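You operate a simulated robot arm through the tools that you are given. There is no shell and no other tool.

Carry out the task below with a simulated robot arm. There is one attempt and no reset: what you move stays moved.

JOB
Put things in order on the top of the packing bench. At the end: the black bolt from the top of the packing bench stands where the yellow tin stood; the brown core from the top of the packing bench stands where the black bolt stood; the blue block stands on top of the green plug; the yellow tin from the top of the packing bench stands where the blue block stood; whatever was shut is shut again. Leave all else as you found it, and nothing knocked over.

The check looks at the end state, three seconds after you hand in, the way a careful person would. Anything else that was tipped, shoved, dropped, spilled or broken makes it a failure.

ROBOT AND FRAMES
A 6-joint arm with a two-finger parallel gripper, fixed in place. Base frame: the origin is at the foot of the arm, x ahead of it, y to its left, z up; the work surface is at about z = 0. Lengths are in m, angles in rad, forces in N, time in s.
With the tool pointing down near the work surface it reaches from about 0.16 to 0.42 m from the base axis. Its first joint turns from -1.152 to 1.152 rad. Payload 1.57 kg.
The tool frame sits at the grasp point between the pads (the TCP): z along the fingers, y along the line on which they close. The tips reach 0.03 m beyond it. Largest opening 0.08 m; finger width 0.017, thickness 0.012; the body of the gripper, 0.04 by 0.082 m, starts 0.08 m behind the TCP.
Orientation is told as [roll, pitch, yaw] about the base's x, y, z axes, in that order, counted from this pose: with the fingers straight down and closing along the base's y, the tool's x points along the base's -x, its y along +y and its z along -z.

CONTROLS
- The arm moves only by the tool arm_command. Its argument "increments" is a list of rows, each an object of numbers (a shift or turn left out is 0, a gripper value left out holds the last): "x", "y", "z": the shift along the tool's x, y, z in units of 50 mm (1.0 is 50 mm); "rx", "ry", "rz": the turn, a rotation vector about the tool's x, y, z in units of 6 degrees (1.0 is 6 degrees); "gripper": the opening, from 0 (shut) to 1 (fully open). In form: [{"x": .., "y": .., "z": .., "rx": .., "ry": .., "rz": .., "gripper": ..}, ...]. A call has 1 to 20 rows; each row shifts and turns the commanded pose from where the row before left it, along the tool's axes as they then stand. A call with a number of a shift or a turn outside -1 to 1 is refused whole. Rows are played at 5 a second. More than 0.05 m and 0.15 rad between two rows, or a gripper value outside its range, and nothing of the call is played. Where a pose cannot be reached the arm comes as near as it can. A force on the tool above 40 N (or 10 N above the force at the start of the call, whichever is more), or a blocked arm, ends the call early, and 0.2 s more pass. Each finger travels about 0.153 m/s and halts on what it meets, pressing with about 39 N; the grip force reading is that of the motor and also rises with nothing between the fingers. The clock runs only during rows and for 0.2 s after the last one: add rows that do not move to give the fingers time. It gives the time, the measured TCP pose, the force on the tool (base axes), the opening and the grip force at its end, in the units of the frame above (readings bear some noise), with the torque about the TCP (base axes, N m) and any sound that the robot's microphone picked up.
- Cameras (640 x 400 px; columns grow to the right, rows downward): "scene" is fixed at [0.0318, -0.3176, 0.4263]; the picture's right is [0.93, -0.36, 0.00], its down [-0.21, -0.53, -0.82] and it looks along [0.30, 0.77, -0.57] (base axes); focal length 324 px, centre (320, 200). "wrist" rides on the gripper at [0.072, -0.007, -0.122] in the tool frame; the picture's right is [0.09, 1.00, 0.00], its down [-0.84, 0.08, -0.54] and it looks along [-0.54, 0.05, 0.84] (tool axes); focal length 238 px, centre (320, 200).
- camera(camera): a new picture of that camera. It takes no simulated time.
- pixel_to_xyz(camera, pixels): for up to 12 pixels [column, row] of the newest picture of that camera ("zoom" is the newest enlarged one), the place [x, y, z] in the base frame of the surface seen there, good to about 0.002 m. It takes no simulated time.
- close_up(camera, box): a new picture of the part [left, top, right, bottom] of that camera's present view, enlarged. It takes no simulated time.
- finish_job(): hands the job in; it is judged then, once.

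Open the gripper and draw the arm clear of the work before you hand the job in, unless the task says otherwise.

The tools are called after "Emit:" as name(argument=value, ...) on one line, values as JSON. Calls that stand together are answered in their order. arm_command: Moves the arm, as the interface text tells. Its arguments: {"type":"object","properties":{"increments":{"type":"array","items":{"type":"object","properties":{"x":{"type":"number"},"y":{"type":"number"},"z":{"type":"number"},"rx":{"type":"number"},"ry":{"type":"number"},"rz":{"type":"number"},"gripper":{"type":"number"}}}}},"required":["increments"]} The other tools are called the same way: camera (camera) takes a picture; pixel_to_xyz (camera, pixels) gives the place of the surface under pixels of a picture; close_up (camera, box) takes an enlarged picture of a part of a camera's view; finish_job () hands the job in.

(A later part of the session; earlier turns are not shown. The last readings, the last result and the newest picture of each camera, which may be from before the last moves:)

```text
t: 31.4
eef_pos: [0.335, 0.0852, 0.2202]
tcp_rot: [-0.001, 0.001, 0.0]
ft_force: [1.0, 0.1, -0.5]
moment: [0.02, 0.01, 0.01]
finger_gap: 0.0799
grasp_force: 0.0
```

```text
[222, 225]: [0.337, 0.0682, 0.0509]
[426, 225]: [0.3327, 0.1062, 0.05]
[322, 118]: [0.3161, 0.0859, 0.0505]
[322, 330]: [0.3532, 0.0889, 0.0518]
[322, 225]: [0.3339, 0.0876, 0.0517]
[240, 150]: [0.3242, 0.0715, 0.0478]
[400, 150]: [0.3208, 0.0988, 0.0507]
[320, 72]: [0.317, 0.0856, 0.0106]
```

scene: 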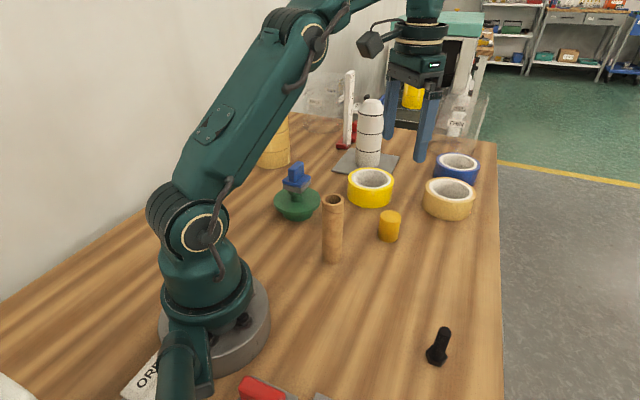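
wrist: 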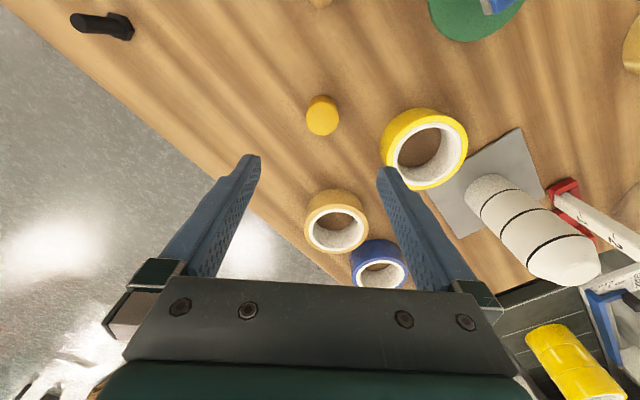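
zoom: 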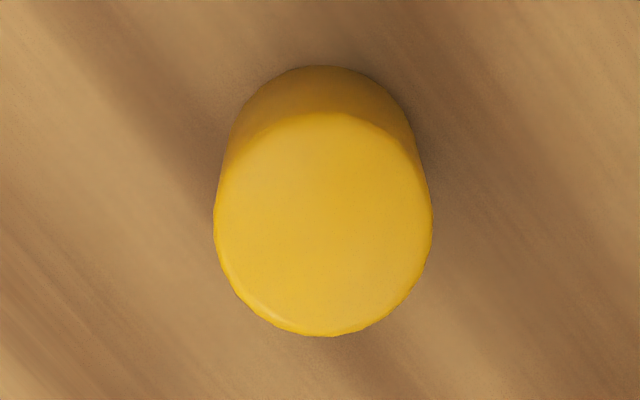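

The tin's centre from the wrist is (0.3348,0.0873), and from the scene (0.333,0.086); call it (0.334,0.0867). The TCP is within ~1.5 mm, so I'll nudge in y, descend to z≈0.034 and check before closing.

Emit:
arm_command(increments=[{"y": 0.025, "z": 0.4}, {"z": 0.6}, {"z": 0.6}, {"z": 0.6}, {"z": 0.6}, {"z": 0.5}, {"z": 0.3}, {"z": 0.12}, {}])

Emit:
camera(camera="wrist")

Emit:
close_up(camera="scene", box=[320, 130, 470, 260])

```text
t: 33.4
eef_pos: [0.3341, 0.0871, 0.0349]
tcp_rot: [-0.001, -0.001, -0.001]
ft_force: [-0.2, 0.0, 0.6]
moment: [0.01, 0.03, 0.02]
finger_gap: 0.0797
grasp_force: 0.1
```

```text
taken
```

wrist: 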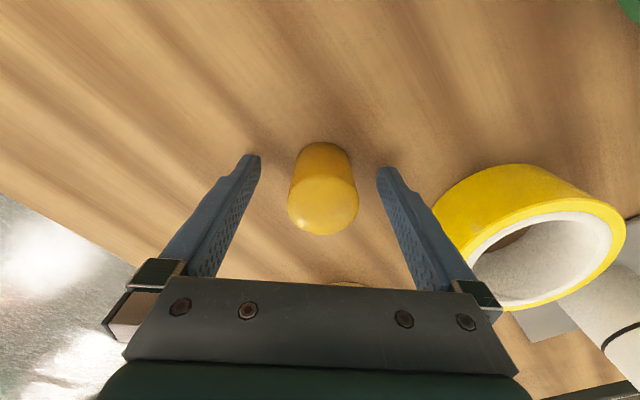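

```text
3.08 times, centred on (395, 195) of scene
```

zoom: 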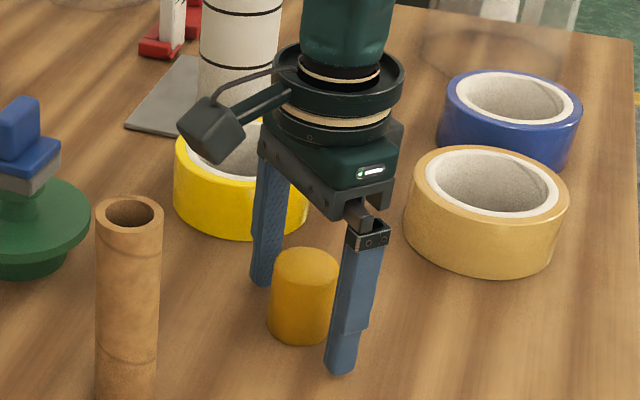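

The tin is centred between the fingers. Closing on it and then lifting 30 mm.

Emit:
arm_command(increments=[{"gripper": 0.55}, {"gripper": 0.0}, {}, {}, {}, {}, {"z": -0.1}, {"z": -0.2}, {"z": -0.3}, {}])

Emit:
camera(camera="wrist")

Emit:
close_up(camera="scene", box=[320, 130, 470, 260])

```text
t: 35.6
eef_pos: [0.3332, 0.0861, 0.0635]
tcp_rot: [-0.001, 0.0, 0.001]
ft_force: [-0.1, -0.3, -0.3]
moment: [-0.01, 0.01, -0.03]
finger_gap: 0.0387
grasp_force: 39.6
```

```text
taken
```

wrist: 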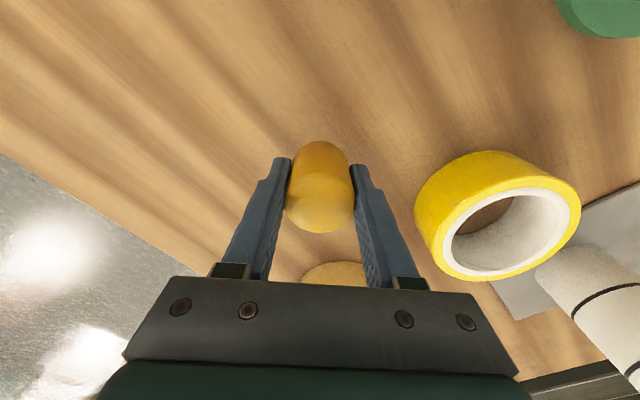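

```text
3.08 times, centred on (395, 195) of scene
```

zoom: 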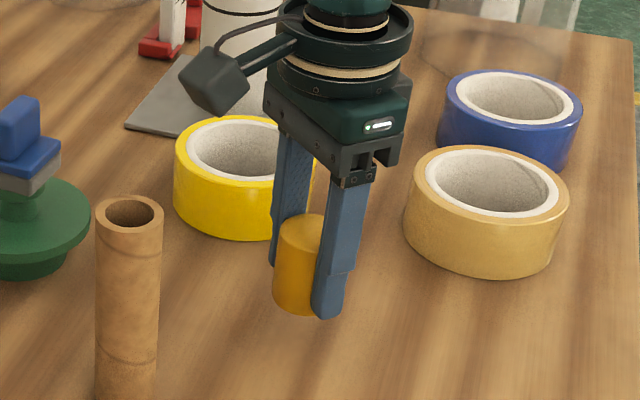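

The tin is held (gap 38.7 mm, 39.6 N) and level. I'll raise another 30 mm and carry it over the block's former place (0.349,-0.069).

Emit:
arm_command(increments=[{"z": -0.6}, {"x": -0.05, "y": -0.52}, {"x": -0.05, "y": -0.52}, {"x": -0.05, "y": -0.52}, {"x": -0.05, "y": -0.52}, {"x": -0.05, "y": -0.52}, {"x": -0.05, "y": -0.52}, {}, {}])

Emit:
camera(camera="wrist")

Emit:
camera(camera="scene")

```text
t: 37.6
eef_pos: [0.3498, -0.0709, 0.0937]
tcp_rot: [-0.001, 0.001, 0.001]
ft_force: [0.7, 1.0, 0.2]
moment: [-0.01, 0.03, -0.02]
finger_gap: 0.0384
grasp_force: 39.5
```

```text
taken
```

wrist: 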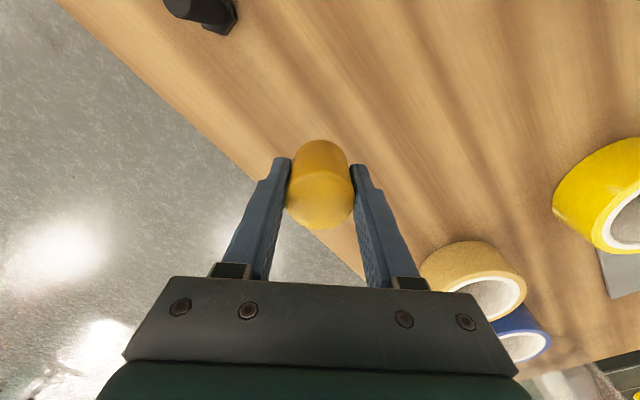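

```text
taken
```

scene: 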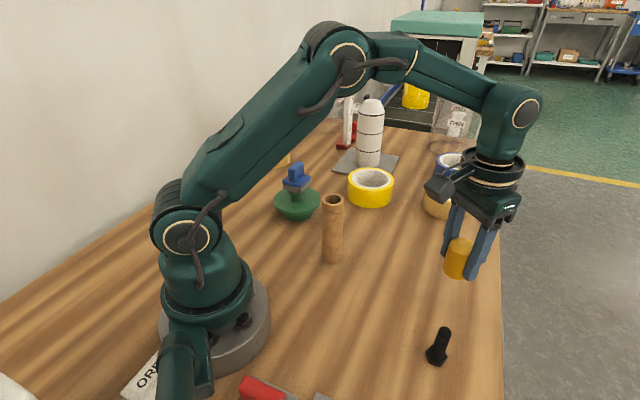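

I'm over the target. I'll descend 50 mm, leaving the tin about 9 mm above the bench, and re-read the pose.

Emit:
arm_command(increments=[{"z": 0.3}, {"z": 0.4}, {"z": 0.3}, {}])

Emit:
arm_command(increments=[{}])

Emit:
arm_command(increments=[{}])

Emit:
close_up(camera="scene", box=[400, 200, 500, 320])

```text
t: 38.6
eef_pos: [0.3497, -0.0715, 0.0467]
tcp_rot: [-0.001, 0.001, -0.002]
ft_force: [-0.6, -0.5, -1.0]
moment: [-0.01, -0.01, 0.02]
finger_gap: 0.0388
grasp_force: 38.9
```

```text
t: 39.0
eef_pos: [0.3504, -0.0707, 0.0465]
tcp_rot: [-0.001, 0.0, -0.001]
ft_force: [0.0, -0.7, -0.6]
moment: [-0.01, 0.02, 0.03]
finger_gap: 0.0386
grasp_force: 39.0
```

```text
t: 39.4
eef_pos: [0.3499, -0.0713, 0.0455]
tcp_rot: [0.001, 0.0, 0.0]
ft_force: [0.3, -0.7, -0.7]
moment: [0.01, 0.0, 0.02]
finger_gap: 0.0382
grasp_force: 39.2
```

```text
3.33 times, centred on (450, 260) of scene
```

zoom: 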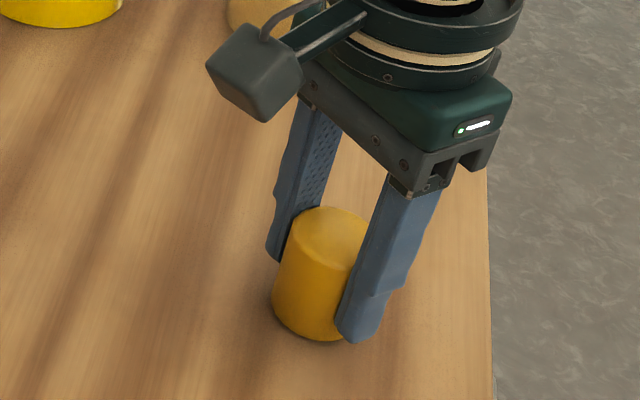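

The pose averages (0.350,-0.0712,0.046). I'll correct by (-1,+2) mm, come down 9 mm, then settle in 1 mm steps.

Emit:
arm_command(increments=[{"x": 0.02, "y": 0.04}, {"z": 0.1}, {"z": 0.08}, {}, {}])

Emit:
arm_command(increments=[{"z": 0.02}, {}])

Emit:
arm_command(increments=[{"z": 0.02}, {}])

```text
t: 40.6
eef_pos: [0.3508, -0.0689, 0.0379]
tcp_rot: [0.0, -0.004, 0.0]
ft_force: [6.3, -4.2, 15.5]
moment: [-0.08, -0.44, -0.09]
finger_gap: 0.0378
grasp_force: 39.2
```

```text
t: 41.2
eef_pos: [0.3502, -0.0682, 0.0349]
tcp_rot: [0.0, -0.004, -0.001]
ft_force: [5.5, -4.1, 24.4]
moment: [0.01, -0.31, -0.17]
finger_gap: 0.0377
grasp_force: 38.9
```

```text
t: 41.8
eef_pos: [0.3481, -0.0677, 0.0351]
tcp_rot: [-0.001, -0.001, 0.003]
ft_force: [2.1, 0.4, 27.8]
moment: [0.03, -0.04, -0.07]
finger_gap: 0.0376
grasp_force: 39.2
```

The tin made contact earlier than expected (15 N at z=0.038, with some moment, now 28 N with the moment gone). I'll stop pushing and look.

Emit:
close_up(camera="scene", box=[400, 200, 500, 320])

Emit:
close_up(camera="wrist", box=[240, 110, 400, 260])

```text
3.33 times, centred on (450, 260) of scene
```

zoom: 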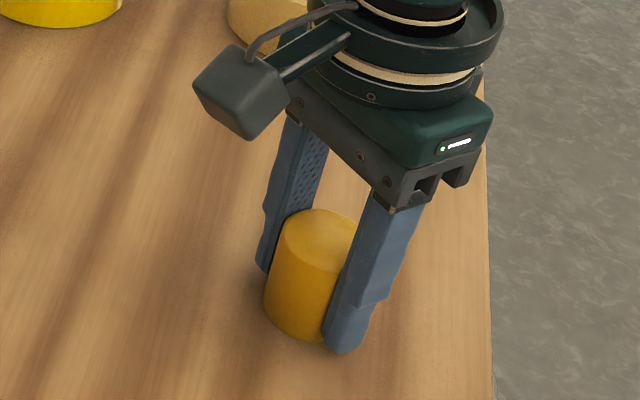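

```text
2.67 times, centred on (320, 185) of wrist
```

zoom: 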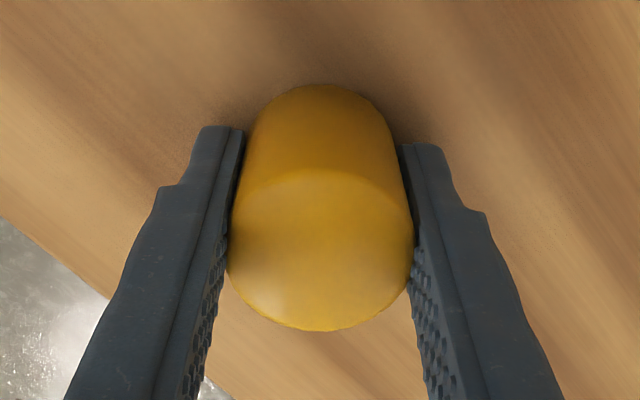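

I'll check that the tin stands upright by measuring points around its top face and side in this zoom.

Emit:
pixel_to_xyz(camera="zoom", pixels=[[260, 210], [390, 210], [320, 185], [320, 320], [250, 270], [400, 270], [320, 250], [320, 90], [280, 100], [360, 100], [320, 160], [300, 310]])

```text
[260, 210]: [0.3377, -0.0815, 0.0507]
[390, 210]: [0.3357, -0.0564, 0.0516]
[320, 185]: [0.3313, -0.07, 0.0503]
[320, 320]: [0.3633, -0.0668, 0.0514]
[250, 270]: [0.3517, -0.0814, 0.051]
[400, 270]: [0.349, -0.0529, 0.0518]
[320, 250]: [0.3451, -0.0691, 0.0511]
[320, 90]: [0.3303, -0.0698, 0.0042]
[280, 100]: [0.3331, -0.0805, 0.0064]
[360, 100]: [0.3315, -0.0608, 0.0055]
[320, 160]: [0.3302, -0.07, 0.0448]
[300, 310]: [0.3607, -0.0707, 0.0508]
```

The top face is level (z 0.050–0.052) and the side is vertical, so the tin stands upright at about (0.349,-0.068). I'll ease off 1.5 mm, open, and rise.

Emit:
arm_command(increments=[{"z": -0.03}, {}, {"gripper": 0.6}, {"gripper": 0.75}, {"gripper": 1.0}, {}, {}])

Emit:
camera(camera="wrist")

Emit:
close_up(camera="scene", box=[400, 200, 500, 320])

```text
t: 43.4
eef_pos: [0.3481, -0.0684, 0.0361]
tcp_rot: [0.0, -0.001, 0.001]
ft_force: [0.8, -0.2, -0.4]
moment: [0.01, 0.0, 0.0]
finger_gap: 0.08
grasp_force: 0.0
```

```text
taken
```

wrist: 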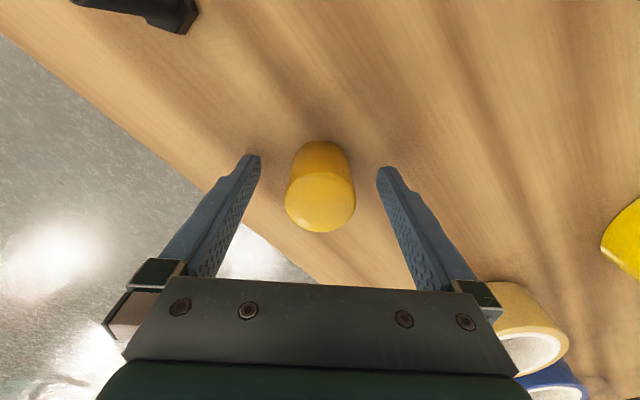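

```text
3.33 times, centred on (450, 260) of scene
```

zoom: 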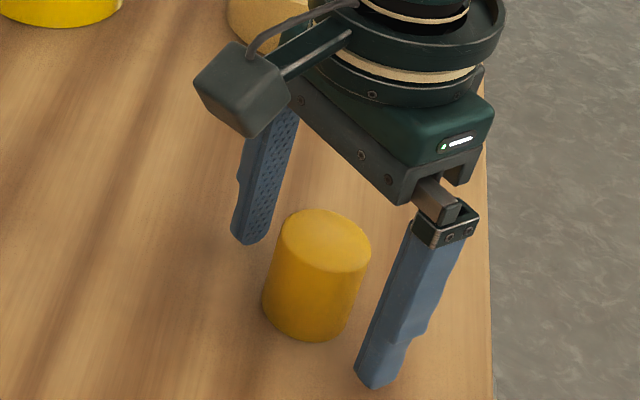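

The tin stands free and upright. I'll rise 0.14 m and then measure the bolt.

Emit:
arm_command(increments=[{"z": -0.3}, {"z": -0.5}, {"z": -0.7}, {"z": -0.7}, {"z": -0.6}, {}])

Emit:
camera(camera="wrist")

Emit:
close_up(camera="scene", box=[400, 310, 480, 380])

```text
t: 44.8
eef_pos: [0.3495, -0.0711, 0.1782]
tcp_rot: [0.001, -0.002, -0.001]
ft_force: [0.0, 0.2, 0.0]
moment: [-0.01, 0.03, -0.01]
finger_gap: 0.08
grasp_force: 0.1
```

```text
taken
```

wrist: 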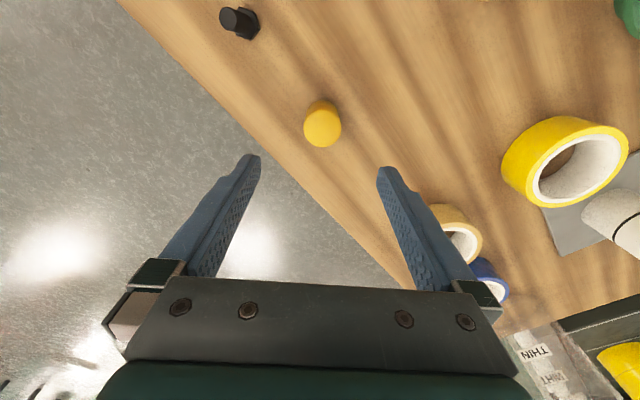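

```text
5.71 times, centred on (440, 345) of scene
```

zoom: 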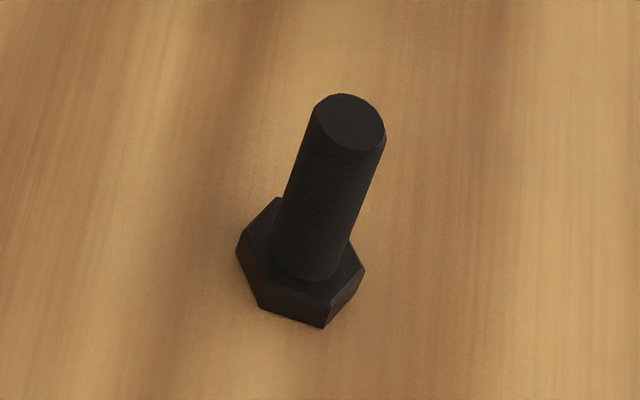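

I'll measure the bolt's top face and head, on this zoom, and the tin's final place via the wrist picture.

Emit:
pixel_to_xyz(camera="zoom", pixels=[[318, 115], [380, 125], [350, 100], [350, 145], [350, 122], [280, 205], [243, 250], [265, 300], [322, 318], [358, 272], [320, 200], [305, 265]])

Emit:
pixel_to_xyz(camera="wrist", pixels=[[322, 127], [306, 127], [338, 127], [322, 114], [322, 143], [231, 18], [248, 22], [258, 25]])

```text
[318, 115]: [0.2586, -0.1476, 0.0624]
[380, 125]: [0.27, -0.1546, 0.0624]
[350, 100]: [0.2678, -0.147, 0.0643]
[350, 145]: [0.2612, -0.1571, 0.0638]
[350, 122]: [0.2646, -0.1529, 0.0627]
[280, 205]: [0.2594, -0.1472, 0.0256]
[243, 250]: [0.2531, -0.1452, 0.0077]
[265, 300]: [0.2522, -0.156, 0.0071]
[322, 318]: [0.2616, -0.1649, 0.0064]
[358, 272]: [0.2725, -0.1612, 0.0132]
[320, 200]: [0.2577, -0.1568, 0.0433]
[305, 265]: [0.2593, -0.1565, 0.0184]
```

```text
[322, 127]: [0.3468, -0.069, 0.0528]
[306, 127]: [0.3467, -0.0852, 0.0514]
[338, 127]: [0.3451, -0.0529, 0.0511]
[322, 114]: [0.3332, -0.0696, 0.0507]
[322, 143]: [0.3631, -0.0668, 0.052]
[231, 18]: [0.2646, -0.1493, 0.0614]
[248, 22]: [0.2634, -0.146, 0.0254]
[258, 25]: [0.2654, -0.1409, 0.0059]
```

The tin now stands at (0.348,-0.069) as wanted. The bolt's shank axis is at about (0.2645,-0.151), 14 mm thick, top z=0.063. I'll move above it.

Emit:
arm_command(increments=[{"x": 0.425, "y": -0.4}, {"x": 0.425, "y": -0.4}, {"x": 0.425, "y": -0.4}, {"x": 0.425, "y": -0.4}, {}, {}])

Emit:
close_up(camera="wrist", box=[270, 80, 370, 150])

Emit:
camera(camera="scene")

```text
t: 46.2
eef_pos: [0.2659, -0.1476, 0.1773]
tcp_rot: [0.0, 0.001, 0.001]
ft_force: [-0.8, 1.9, -0.4]
moment: [0.05, -0.01, 0.0]
finger_gap: 0.08
grasp_force: 0.0
```

```text
5.71 times, centred on (320, 115) of wrist
```

zoom: 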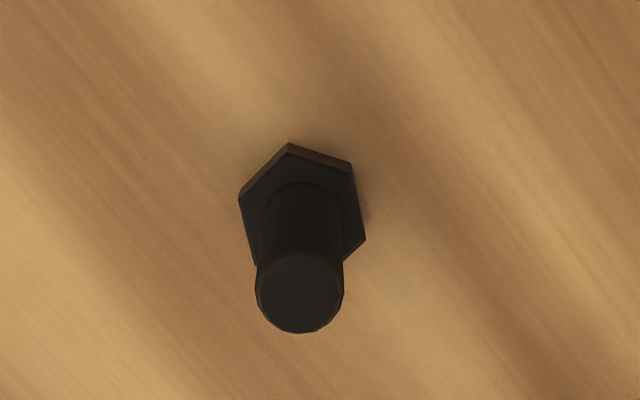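

```text
taken
```

scene: 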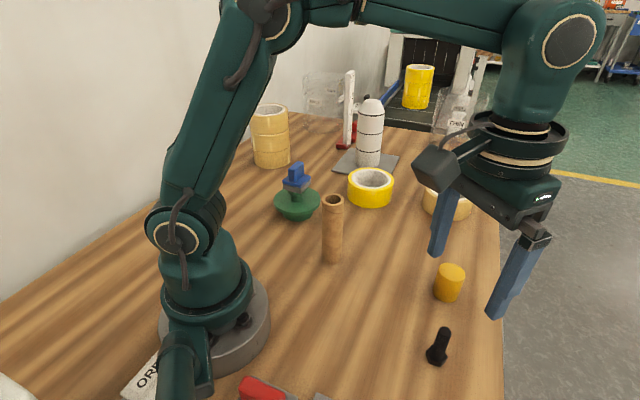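

The bolt's top face shows at wrist-zoom (299,292), head corners around (240,195)–(365,240). I'll measure.

Emit:
pixel_to_xyz(camera="zoom", pixels=[[262, 290], [337, 290], [300, 258], [300, 326], [300, 292], [245, 200], [290, 155], [348, 175], [360, 235], [300, 220], [250, 225], [300, 190]])

Emit:
arm_command(increments=[{}])

Emit:
arm_command(increments=[{}])

```text
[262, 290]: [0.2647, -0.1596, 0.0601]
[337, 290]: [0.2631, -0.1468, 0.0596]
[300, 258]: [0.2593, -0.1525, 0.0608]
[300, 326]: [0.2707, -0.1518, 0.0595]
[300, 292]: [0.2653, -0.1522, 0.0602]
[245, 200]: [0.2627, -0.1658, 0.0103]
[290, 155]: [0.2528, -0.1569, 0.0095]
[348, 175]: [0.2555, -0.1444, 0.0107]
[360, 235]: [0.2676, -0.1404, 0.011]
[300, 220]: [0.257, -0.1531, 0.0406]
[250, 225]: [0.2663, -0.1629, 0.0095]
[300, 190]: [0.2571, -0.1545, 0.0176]
```

```text
t: 46.6
eef_pos: [0.2654, -0.1489, 0.1768]
tcp_rot: [0.0, 0.0, -0.001]
ft_force: [0.7, 0.0, -0.2]
moment: [-0.04, -0.01, -0.02]
finger_gap: 0.0798
grasp_force: 0.0
```

```text
t: 47.0
eef_pos: [0.2644, -0.1476, 0.1765]
tcp_rot: [-0.001, 0.002, 0.0]
ft_force: [0.1, 0.5, 0.1]
moment: [0.0, 0.04, -0.02]
finger_gap: 0.0798
grasp_force: 0.0
```

The bolt's axis is at (0.2645,-0.1525) with the head's top at z≈0.010. I'll correct by (-0.7,-4.5) mm and descend to z≈0.10, with the tips still above the bolt, to re-check centring.

Emit:
arm_command(increments=[{"x": 0.014, "y": -0.09}, {"z": 0.5}, {"z": 0.6}, {"z": 0.44}, {}, {}])

Emit:
arm_command(increments=[{}])

Emit:
camera(camera="wrist")

Emit:
close_up(camera="wrist", box=[230, 100, 410, 220])

```text
t: 48.4
eef_pos: [0.2632, -0.1537, 0.0997]
tcp_rot: [0.0, 0.0, 0.0]
ft_force: [-0.5, 0.5, 1.0]
moment: [-0.02, 0.03, 0.03]
finger_gap: 0.0801
grasp_force: 0.1
```

```text
t: 48.8
eef_pos: [0.2636, -0.1522, 0.0993]
tcp_rot: [0.001, 0.001, 0.001]
ft_force: [-0.5, -0.3, 0.0]
moment: [0.0, 0.01, 0.03]
finger_gap: 0.08
grasp_force: 0.1
```

```text
taken
```

wrist: 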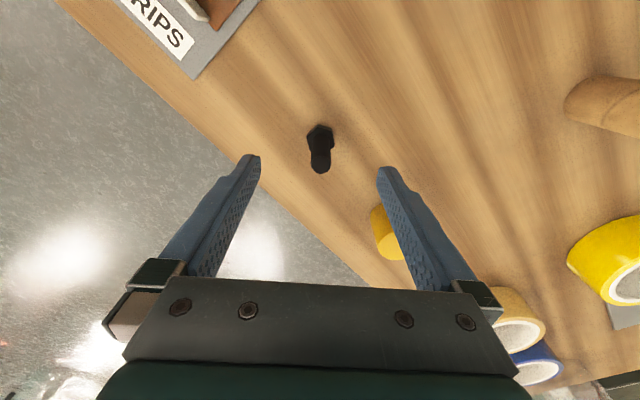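

```text
3.33 times, centred on (320, 160) of wrist
```

zoom: 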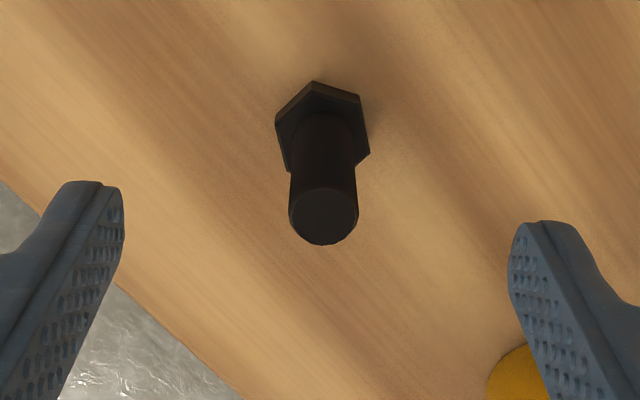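

The bolt is centred between the tips to ~1.5 mm. I'll descend to z≈0.05 (tips at 0.02, above the head) and close slowly on the shank.

Emit:
arm_command(increments=[{"z": 0.4}, {"z": 0.4}, {"z": 0.19}, {}, {"gripper": 0.6}, {"gripper": 0.4}, {"gripper": 0.3}, {"gripper": 0.25}, {"gripper": 0.2}, {"gripper": 0.15}, {"gripper": 0.0}, {}, {}])

Emit:
camera(camera="wrist")

Emit:
close_up(camera="scene", box=[380, 240, 500, 380])

```text
t: 51.6
eef_pos: [0.2612, -0.1542, 0.0494]
tcp_rot: [-0.001, 0.0, 0.0]
ft_force: [-0.1, 1.0, 2.1]
moment: [0.11, -0.02, -0.05]
finger_gap: 0.0148
grasp_force: 31.2
```

```text
taken
```

wrist: 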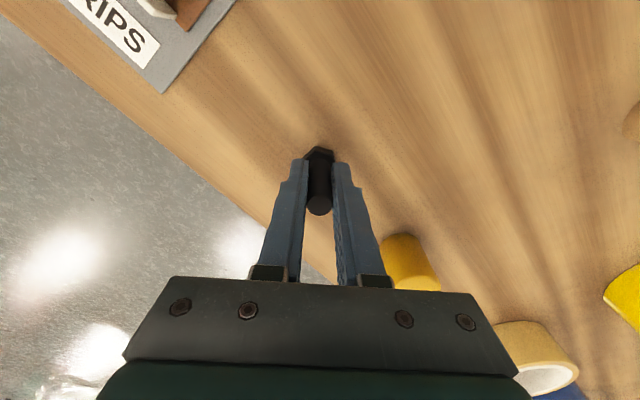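

```text
2.86 times, centred on (440, 310) of scene
```

zoom: 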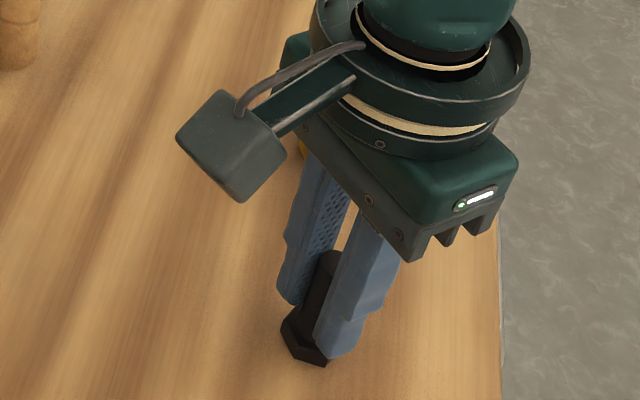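

The gap is 14.8 mm, on the shank. The grip force reads 31 N, so I'll let it settle and then lift only 15 mm to see whether it holds.

Emit:
arm_command(increments=[{}, {}, {}])

Emit:
arm_command(increments=[{"z": -0.06}, {"z": -0.1}, {"z": -0.14}, {}])

Emit:
camera(camera="wrist")

Emit:
close_up(camera="scene", box=[380, 240, 500, 380])

```text
t: 52.4
eef_pos: [0.2617, -0.1531, 0.0504]
tcp_rot: [-0.001, 0.0, 0.0]
ft_force: [0.6, -0.6, -1.1]
moment: [-0.03, 0.02, 0.01]
finger_gap: 0.0149
grasp_force: 30.8
```

```text
t: 53.4
eef_pos: [0.2631, -0.153, 0.0628]
tcp_rot: [0.0, 0.001, 0.0]
ft_force: [-0.5, 0.2, -1.2]
moment: [-0.03, 0.04, 0.0]
finger_gap: 0.0145
grasp_force: 31.1
```

```text
taken
```

wrist: 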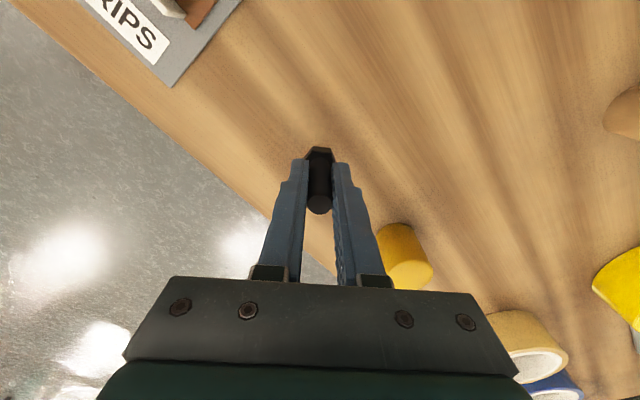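

```text
2.86 times, centred on (440, 310) of scene
```

zoom: 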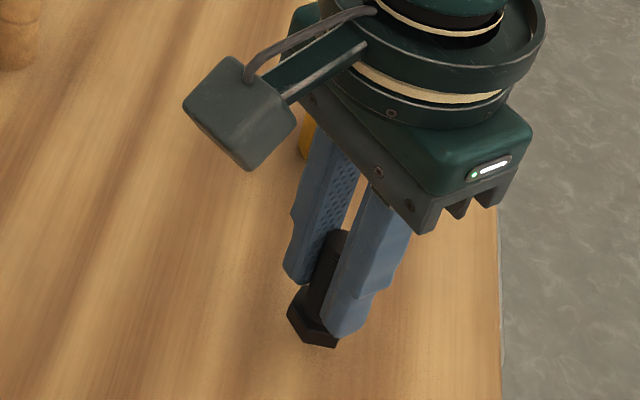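

The bolt came up with the fingers: its head moved up in the scene view and its top is still at wrist (319,205). I'll raise it in further slow steps and check again.

Emit:
arm_command(increments=[{"z": -0.15}, {"z": -0.15}, {"z": -0.2}, {"z": -0.2}, {"z": -0.2}, {}])

Emit:
close_up(camera="wrist", box=[240, 120, 400, 240])

Emit:
close_up(camera="scene", box=[380, 200, 520, 360])

```text
t: 54.8
eef_pos: [0.263, -0.1528, 0.107]
tcp_rot: [0.001, -0.001, 0.0]
ft_force: [0.0, 0.1, -1.1]
moment: [0.0, -0.03, -0.01]
finger_gap: 0.0144
grasp_force: 31.0
```

```text
3.33 times, centred on (320, 180) of wrist
```

zoom: 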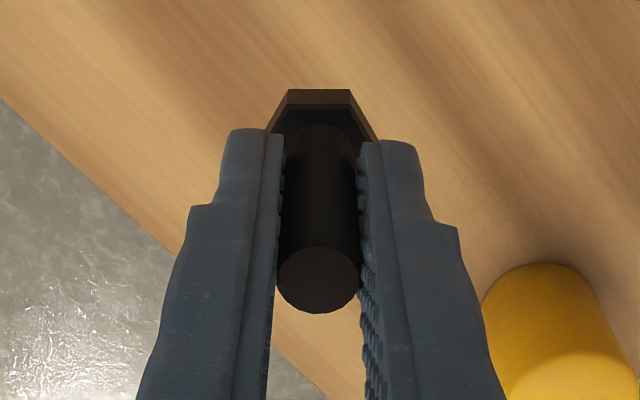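

```text
2.50 times, centred on (450, 280) of scene
```

zoom: 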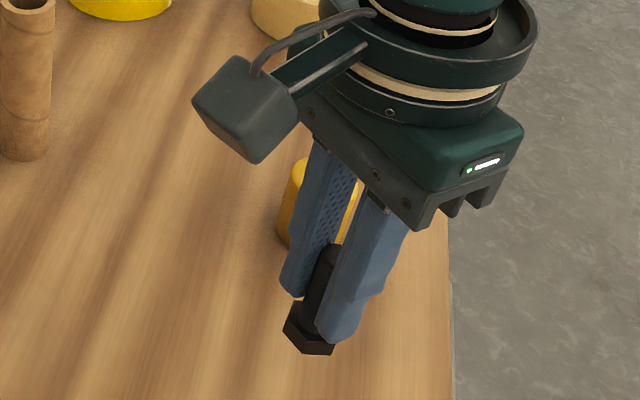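

The bolt is firmly held with its underside at ~0.057. I'll carry it gently to the tin's former place (0.334,0.0867), allowing for the bolt sitting ~2.5 mm ahead of the TCP in x.

Emit:
arm_command(increments=[{"x": -0.06, "y": 0.22}, {"x": -0.137, "y": 0.479}, {"x": -0.137, "y": 0.479}, {"x": -0.137, "y": 0.479}, {"x": -0.137, "y": 0.479}, {"x": -0.137, "y": 0.479}, {"x": -0.137, "y": 0.479}, {"x": -0.137, "y": 0.479}, {"x": -0.137, "y": 0.479}, {"x": -0.137, "y": 0.479}, {"x": -0.077, "y": 0.259}, {}, {}])

Emit:
arm_command(increments=[{}])

Emit:
camera(camera="scene")

Emit:
close_up(camera="wrist", box=[240, 120, 400, 240])

```text
t: 57.6
eef_pos: [0.3339, 0.0867, 0.1092]
tcp_rot: [-0.001, 0.0, 0.0]
ft_force: [-0.2, -0.3, -2.0]
moment: [0.0, 0.02, 0.04]
finger_gap: 0.0143
grasp_force: 30.4
```

```text
t: 58.0
eef_pos: [0.3341, 0.0868, 0.109]
tcp_rot: [0.0, 0.0, 0.001]
ft_force: [0.1, 0.0, -0.8]
moment: [0.01, 0.01, 0.01]
finger_gap: 0.0146
grasp_force: 30.2
```

```text
taken
```

scene: 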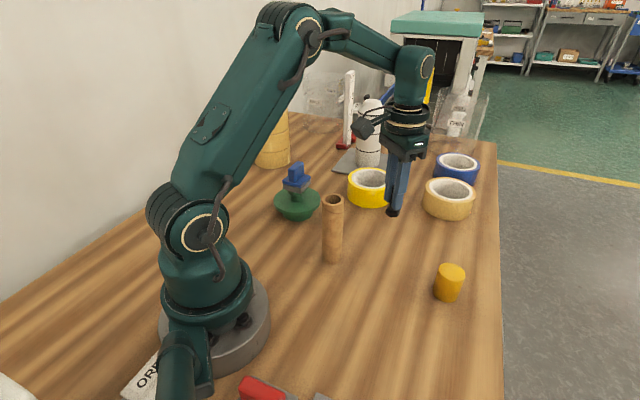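

```text
3.33 times, centred on (320, 180) of wrist
```

zoom: 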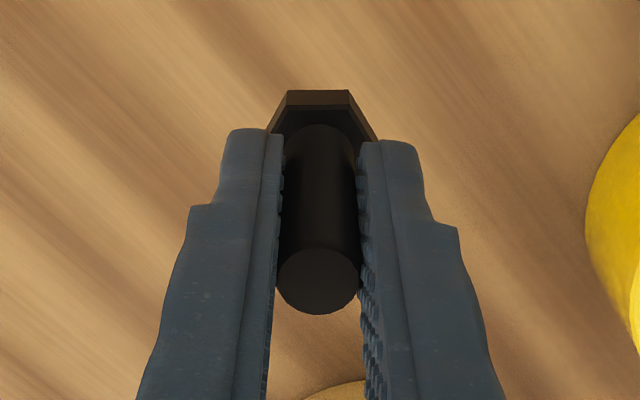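

I'm over the tin's former place. I'll measure the bolt's top face and head in this zoom for its exact offset and tilt.

Emit:
pixel_to_xyz(camera="zoom", pixels=[[285, 280], [353, 280], [318, 252], [318, 307], [318, 280], [290, 100], [348, 100], [318, 98], [318, 115], [318, 150], [318, 200], [318, 235]])

```text
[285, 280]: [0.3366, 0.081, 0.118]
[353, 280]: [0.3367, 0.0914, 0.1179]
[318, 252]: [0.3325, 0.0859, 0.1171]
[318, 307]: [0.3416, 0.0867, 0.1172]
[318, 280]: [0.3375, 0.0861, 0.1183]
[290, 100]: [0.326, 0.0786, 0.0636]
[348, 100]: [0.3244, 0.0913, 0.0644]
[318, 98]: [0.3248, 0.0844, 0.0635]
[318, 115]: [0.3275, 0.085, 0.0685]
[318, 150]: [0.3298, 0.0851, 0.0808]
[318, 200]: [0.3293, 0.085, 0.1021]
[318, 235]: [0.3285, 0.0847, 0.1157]
```

The bolt is upright, its axis at (0.337,0.0862) and its underside at ~0.056. I'll shift about -2.5 mm in x and +0.7 mm in y and lower 48 mm, then settle in fine steps.

Emit:
arm_command(increments=[{"x": 0.05, "y": 0.015}, {"z": 0.3}, {"z": 0.4}, {"z": 0.26}, {}, {}])

Emit:
arm_command(increments=[{"z": 0.03}, {}])

Emit:
close_up(camera="scene", box=[340, 150, 450, 260])

```text
t: 59.4
eef_pos: [0.3278, 0.0871, 0.0616]
tcp_rot: [0.0, -0.001, -0.001]
ft_force: [-0.1, -0.4, -1.4]
moment: [-0.03, -0.01, 0.01]
finger_gap: 0.0142
grasp_force: 30.9
```

```text
t: 60.0
eef_pos: [0.3291, 0.0879, 0.0588]
tcp_rot: [0.001, -0.001, -0.001]
ft_force: [0.2, -0.3, -2.0]
moment: [0.03, 0.0, -0.01]
finger_gap: 0.0145
grasp_force: 30.4
```

```text
3.64 times, centred on (395, 205) of scene
```

zoom: 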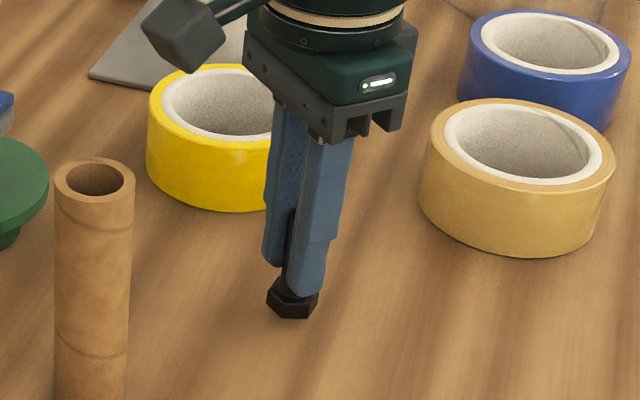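

After the descent the TCP reads x≈0.3285, a bit short, so I'll shift +2.5 mm in x and re-measure the bolt.

Emit:
arm_command(increments=[{"x": -0.05}, {}, {}])

Emit:
close_up(camera="wrist", box=[240, 120, 400, 240])

Emit:
pixel_to_xyz(camera="zoom", pixels=[[285, 280], [353, 280], [318, 252], [318, 307], [318, 280], [290, 100], [348, 100], [318, 98], [318, 115], [318, 150], [318, 200], [318, 235]])

```text
t: 60.8
eef_pos: [0.3319, 0.0875, 0.0595]
tcp_rot: [0.0, 0.0, -0.001]
ft_force: [-0.3, 0.1, -1.3]
moment: [0.0, 0.01, 0.01]
finger_gap: 0.0144
grasp_force: 30.0
```

```text
3.33 times, centred on (320, 180) of wrist
```

zoom: 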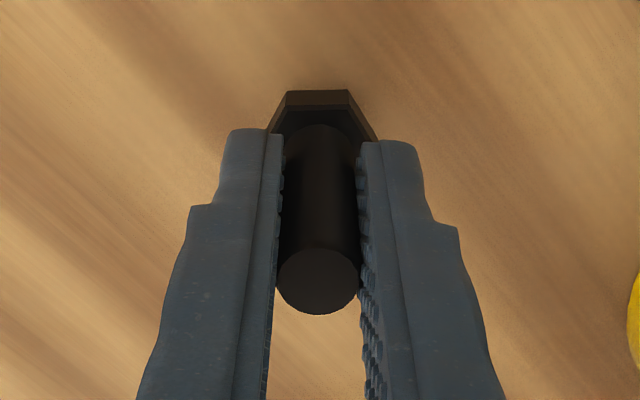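

```text
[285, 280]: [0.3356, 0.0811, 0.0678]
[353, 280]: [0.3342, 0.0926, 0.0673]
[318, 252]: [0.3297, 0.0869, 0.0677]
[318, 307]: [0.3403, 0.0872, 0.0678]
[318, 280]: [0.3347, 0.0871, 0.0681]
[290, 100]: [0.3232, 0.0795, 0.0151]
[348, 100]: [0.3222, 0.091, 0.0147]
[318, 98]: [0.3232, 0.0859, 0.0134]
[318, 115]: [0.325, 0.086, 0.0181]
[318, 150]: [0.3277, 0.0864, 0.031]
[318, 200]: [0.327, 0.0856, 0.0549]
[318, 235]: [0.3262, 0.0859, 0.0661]
```

The bolt's axis is at (0.335,0.087), right on target, with the underside ~7 mm up. I'll lower 5 mm, then 1 mm at a time watching the force.

Emit:
arm_command(increments=[{"z": 0.05}, {"z": 0.05}, {}])

Emit:
arm_command(increments=[{"z": 0.02}, {}])

Emit:
arm_command(increments=[{"z": 0.02}, {}])

```text
t: 61.6
eef_pos: [0.3306, 0.0875, 0.0547]
tcp_rot: [0.0, 0.0, -0.001]
ft_force: [-0.2, -0.6, -1.6]
moment: [0.01, -0.02, 0.0]
finger_gap: 0.0144
grasp_force: 30.1
```

```text
t: 62.2
eef_pos: [0.3321, 0.0877, 0.0519]
tcp_rot: [-0.001, 0.0, -0.001]
ft_force: [-0.3, -0.2, -1.7]
moment: [-0.01, 0.01, 0.0]
finger_gap: 0.0143
grasp_force: 31.0
```

```text
t: 62.8
eef_pos: [0.3319, 0.0874, 0.0524]
tcp_rot: [0.001, -0.002, -0.002]
ft_force: [-0.7, -0.8, -1.5]
moment: [0.0, -0.03, -0.02]
finger_gap: 0.0142
grasp_force: 30.7
```

No contact yet (force still about -1.5 N, the bolt's weight). I'll go on down in 0.75–1 mm steps.

Emit:
arm_command(increments=[{"z": 0.02}, {}])

Emit:
arm_command(increments=[{"z": 0.015}, {}])

Emit:
close_up(camera="scene", box=[360, 190, 430, 260])

```text
t: 63.4
eef_pos: [0.3308, 0.0879, 0.0525]
tcp_rot: [-0.001, 0.0, 0.001]
ft_force: [-4.3, 0.6, 14.7]
moment: [0.02, 0.22, -0.04]
finger_gap: 0.0146
grasp_force: 30.3
```

```text
t: 64.0
eef_pos: [0.3317, 0.0867, 0.0508]
tcp_rot: [0.0, -0.003, 0.0]
ft_force: [-1.2, 2.0, 20.5]
moment: [0.01, -0.08, -0.05]
finger_gap: 0.0146
grasp_force: 30.8
```

```text
5.71 times, centred on (395, 225) of scene
```

zoom: 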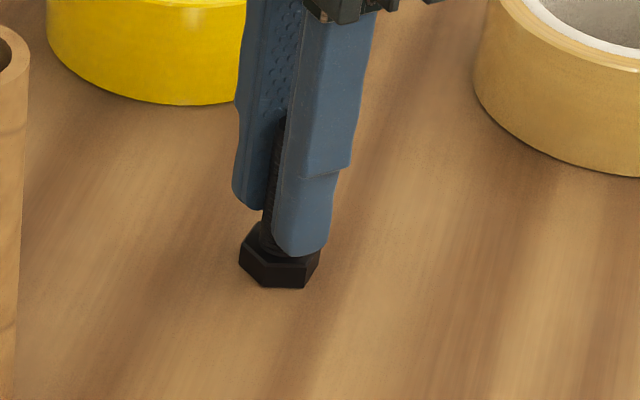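

The bolt is seated (20 N, almost no moment). I'll ease off 1 mm and open slowly, evenly.

Emit:
arm_command(increments=[{"z": -0.015}, {}, {"gripper": 0.25}, {"gripper": 0.35}, {"gripper": 0.5}, {"gripper": 0.7}, {"gripper": 1.0}, {}, {}])

Emit:
camera(camera="wrist")

Emit:
close_up(camera="scene", box=[340, 150, 450, 260])

```text
t: 66.0
eef_pos: [0.3317, 0.0874, 0.0506]
tcp_rot: [0.001, -0.001, 0.001]
ft_force: [-0.3, -0.4, 0.2]
moment: [0.0, 0.01, 0.0]
finger_gap: 0.0798
grasp_force: 0.1
```

```text
taken
```

wrist: 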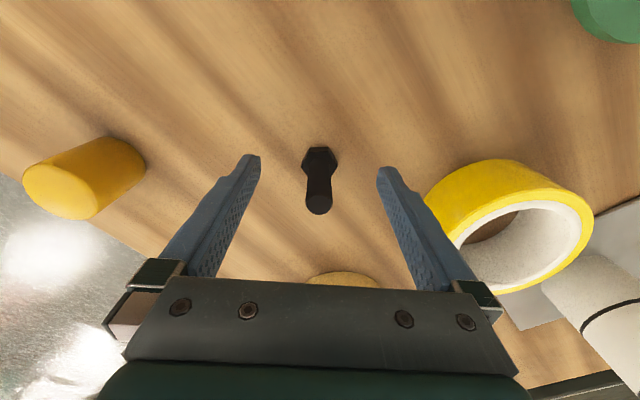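

```text
3.64 times, centred on (395, 205) of scene
```

zoom: 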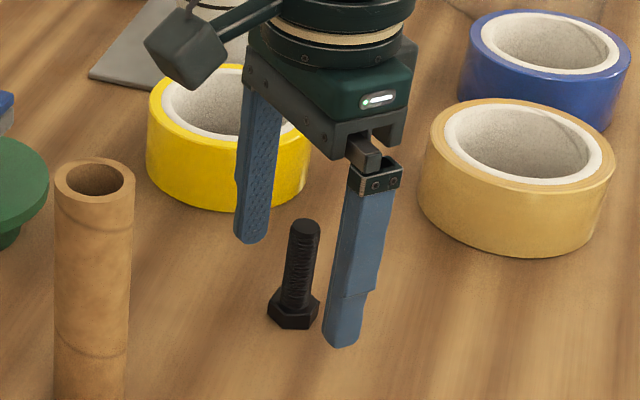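

The bolt stands upright on its own in the tin's place. I'll rise straight up to z≈0.21 and then measure the core.

Emit:
arm_command(increments=[{"z": -0.2}, {"z": -0.4}, {"z": -0.7}, {"z": -0.7}, {"z": -0.7}, {"z": -0.5}, {}])

Emit:
camera(camera="scene")

Emit:
close_up(camera="scene", box=[290, 170, 410, 280])

```text
t: 67.6
eef_pos: [0.3334, 0.0866, 0.2129]
tcp_rot: [0.0, 0.0, -0.001]
ft_force: [-0.6, 0.2, -0.1]
moment: [-0.02, 0.0, 0.04]
finger_gap: 0.08
grasp_force: 0.1
```

```text
taken
```

scene: 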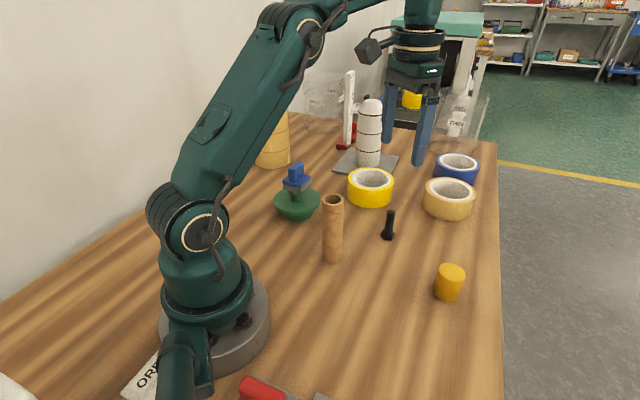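

```text
3.64 times, centred on (350, 225) of scene
```

zoom: 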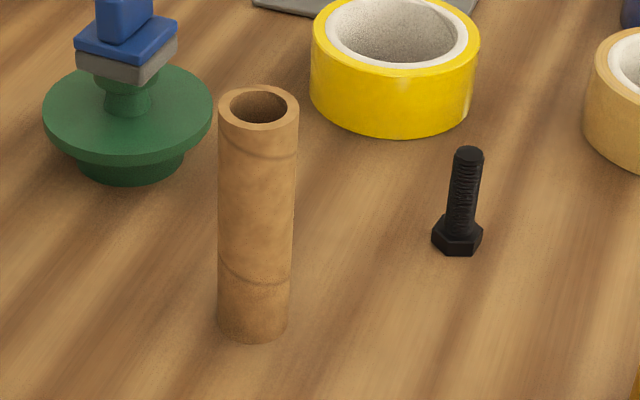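

Now I'll measure the core's rim, edges and foot, and confirm the bolt's new place.

Emit:
pixel_to_xyz(camera="zoom", pixels=[[223, 107], [294, 110], [258, 90], [258, 127], [258, 240], [225, 230], [290, 230], [253, 335], [225, 320], [283, 325], [468, 153], [457, 247]])

Emit:
camera(camera="wrist")

```text
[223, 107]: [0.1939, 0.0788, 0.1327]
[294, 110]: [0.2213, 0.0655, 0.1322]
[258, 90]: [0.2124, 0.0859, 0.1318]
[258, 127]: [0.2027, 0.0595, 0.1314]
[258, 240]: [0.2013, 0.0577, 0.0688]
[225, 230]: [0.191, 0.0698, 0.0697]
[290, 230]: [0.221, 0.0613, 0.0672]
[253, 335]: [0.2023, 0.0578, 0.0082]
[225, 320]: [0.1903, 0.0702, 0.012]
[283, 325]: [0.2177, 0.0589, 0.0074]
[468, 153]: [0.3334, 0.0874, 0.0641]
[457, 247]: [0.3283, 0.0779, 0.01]
```

```text
taken
```

wrist: 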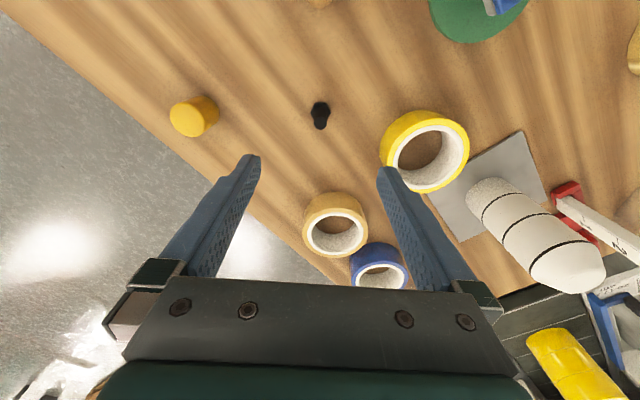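

The core's axis is at (0.2076,0.0725), about 33 mm across and 132 mm tall; the bolt's top is at (0.333,0.087). I'll move over the core at z≈0.21 (tips at 0.18, clear of the rim).

Emit:
arm_command(increments=[{"x": 0.4, "y": -0.045}, {"x": 0.5, "y": -0.057}, {"x": 0.5, "y": -0.057}, {"x": 0.5, "y": -0.057}, {"x": 0.4, "y": -0.045}, {"x": 0.216, "y": -0.025}, {}, {}])

Emit:
arm_command(increments=[{}])

Emit:
camera(camera="wrist")

Emit:
camera(camera="scene")

```text
t: 69.4
eef_pos: [0.2075, 0.0752, 0.2141]
tcp_rot: [0.0, -0.001, 0.0]
ft_force: [-0.1, -1.0, -0.6]
moment: [-0.01, -0.01, -0.01]
finger_gap: 0.0801
grasp_force: 0.0
```

```text
t: 69.8
eef_pos: [0.2082, 0.0747, 0.2137]
tcp_rot: [0.0, 0.001, 0.001]
ft_force: [-0.5, -0.2, 1.0]
moment: [0.01, -0.01, 0.0]
finger_gap: 0.08
grasp_force: 0.0
```

```text
taken
```

wrist: 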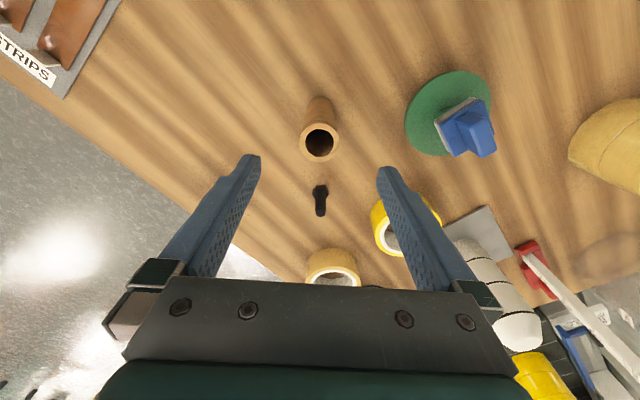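

```text
taken
```

scene: 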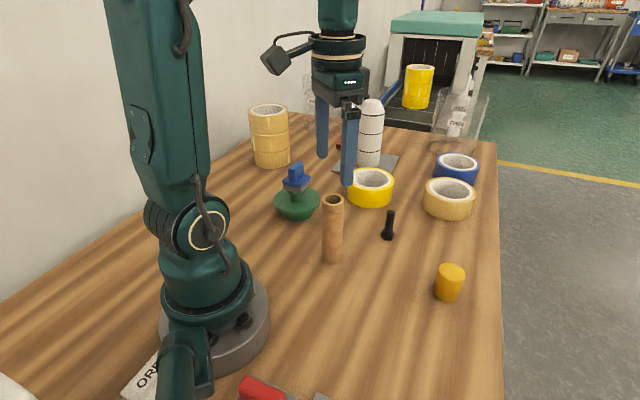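

The core's rim shows at wrist (319,142). I'll zoom and measure it.

Emit:
close_up(camera="wrist", box=[280, 90, 360, 170])

Emit:
pixel_to_xyz(camera="wrist", pixels=[[301.5, 142], [336.5, 143], [319, 127], [319, 159], [302, 148], [337, 148], [310, 110], [330, 110]])

```text
5.00 times, centred on (320, 130) of wrist
```

zoom: 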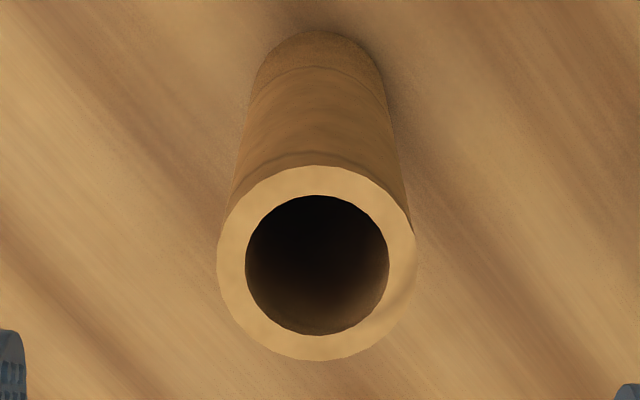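

```text
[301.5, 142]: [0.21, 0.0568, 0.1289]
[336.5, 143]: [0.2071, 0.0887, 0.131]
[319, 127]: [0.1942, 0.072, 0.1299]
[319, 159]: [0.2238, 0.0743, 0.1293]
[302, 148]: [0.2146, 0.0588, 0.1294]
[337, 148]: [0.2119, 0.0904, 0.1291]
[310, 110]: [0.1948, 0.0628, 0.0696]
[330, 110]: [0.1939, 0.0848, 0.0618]
```

The core's centre is (0.2083,0.0728). I'll shift -2 mm in y and descend to z≈0.085 with 23 mm clearance on each side of the tube.

Emit:
arm_command(increments=[{"y": -0.04}, {"z": 0.4}, {"z": 0.5}, {"z": 0.5}, {"z": 0.5}, {"z": 0.4}, {"z": 0.28}, {}])

Emit:
arm_command(increments=[{}])

Emit:
camera(camera="wrist")

Emit:
camera(camera="scene")

```text
t: 71.6
eef_pos: [0.2066, 0.0713, 0.0825]
tcp_rot: [-0.001, 0.0, -0.001]
ft_force: [0.5, -0.2, -0.4]
moment: [0.01, 0.0, 0.04]
finger_gap: 0.0803
grasp_force: 0.0
```

```text
t: 72.0
eef_pos: [0.2056, 0.0719, 0.0826]
tcp_rot: [0.0, -0.001, 0.0]
ft_force: [0.1, -0.1, -1.2]
moment: [0.0, 0.02, 0.03]
finger_gap: 0.0801
grasp_force: 0.1
```

```text
taken
```

wrist: 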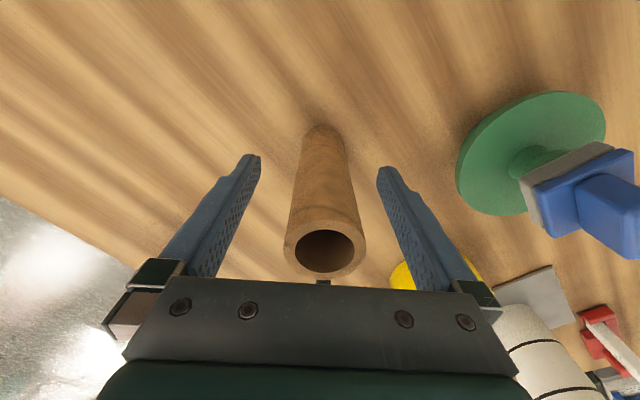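

```text
taken
```

scene: 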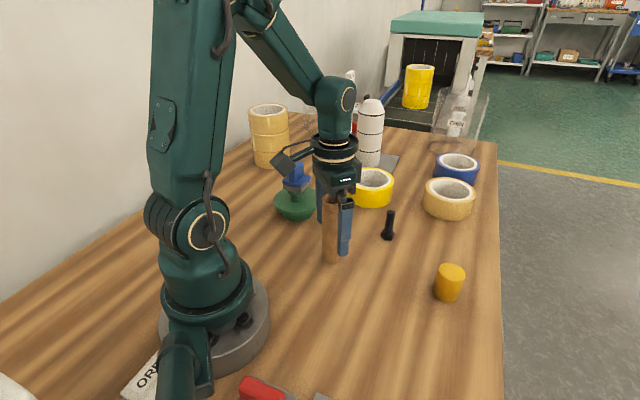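

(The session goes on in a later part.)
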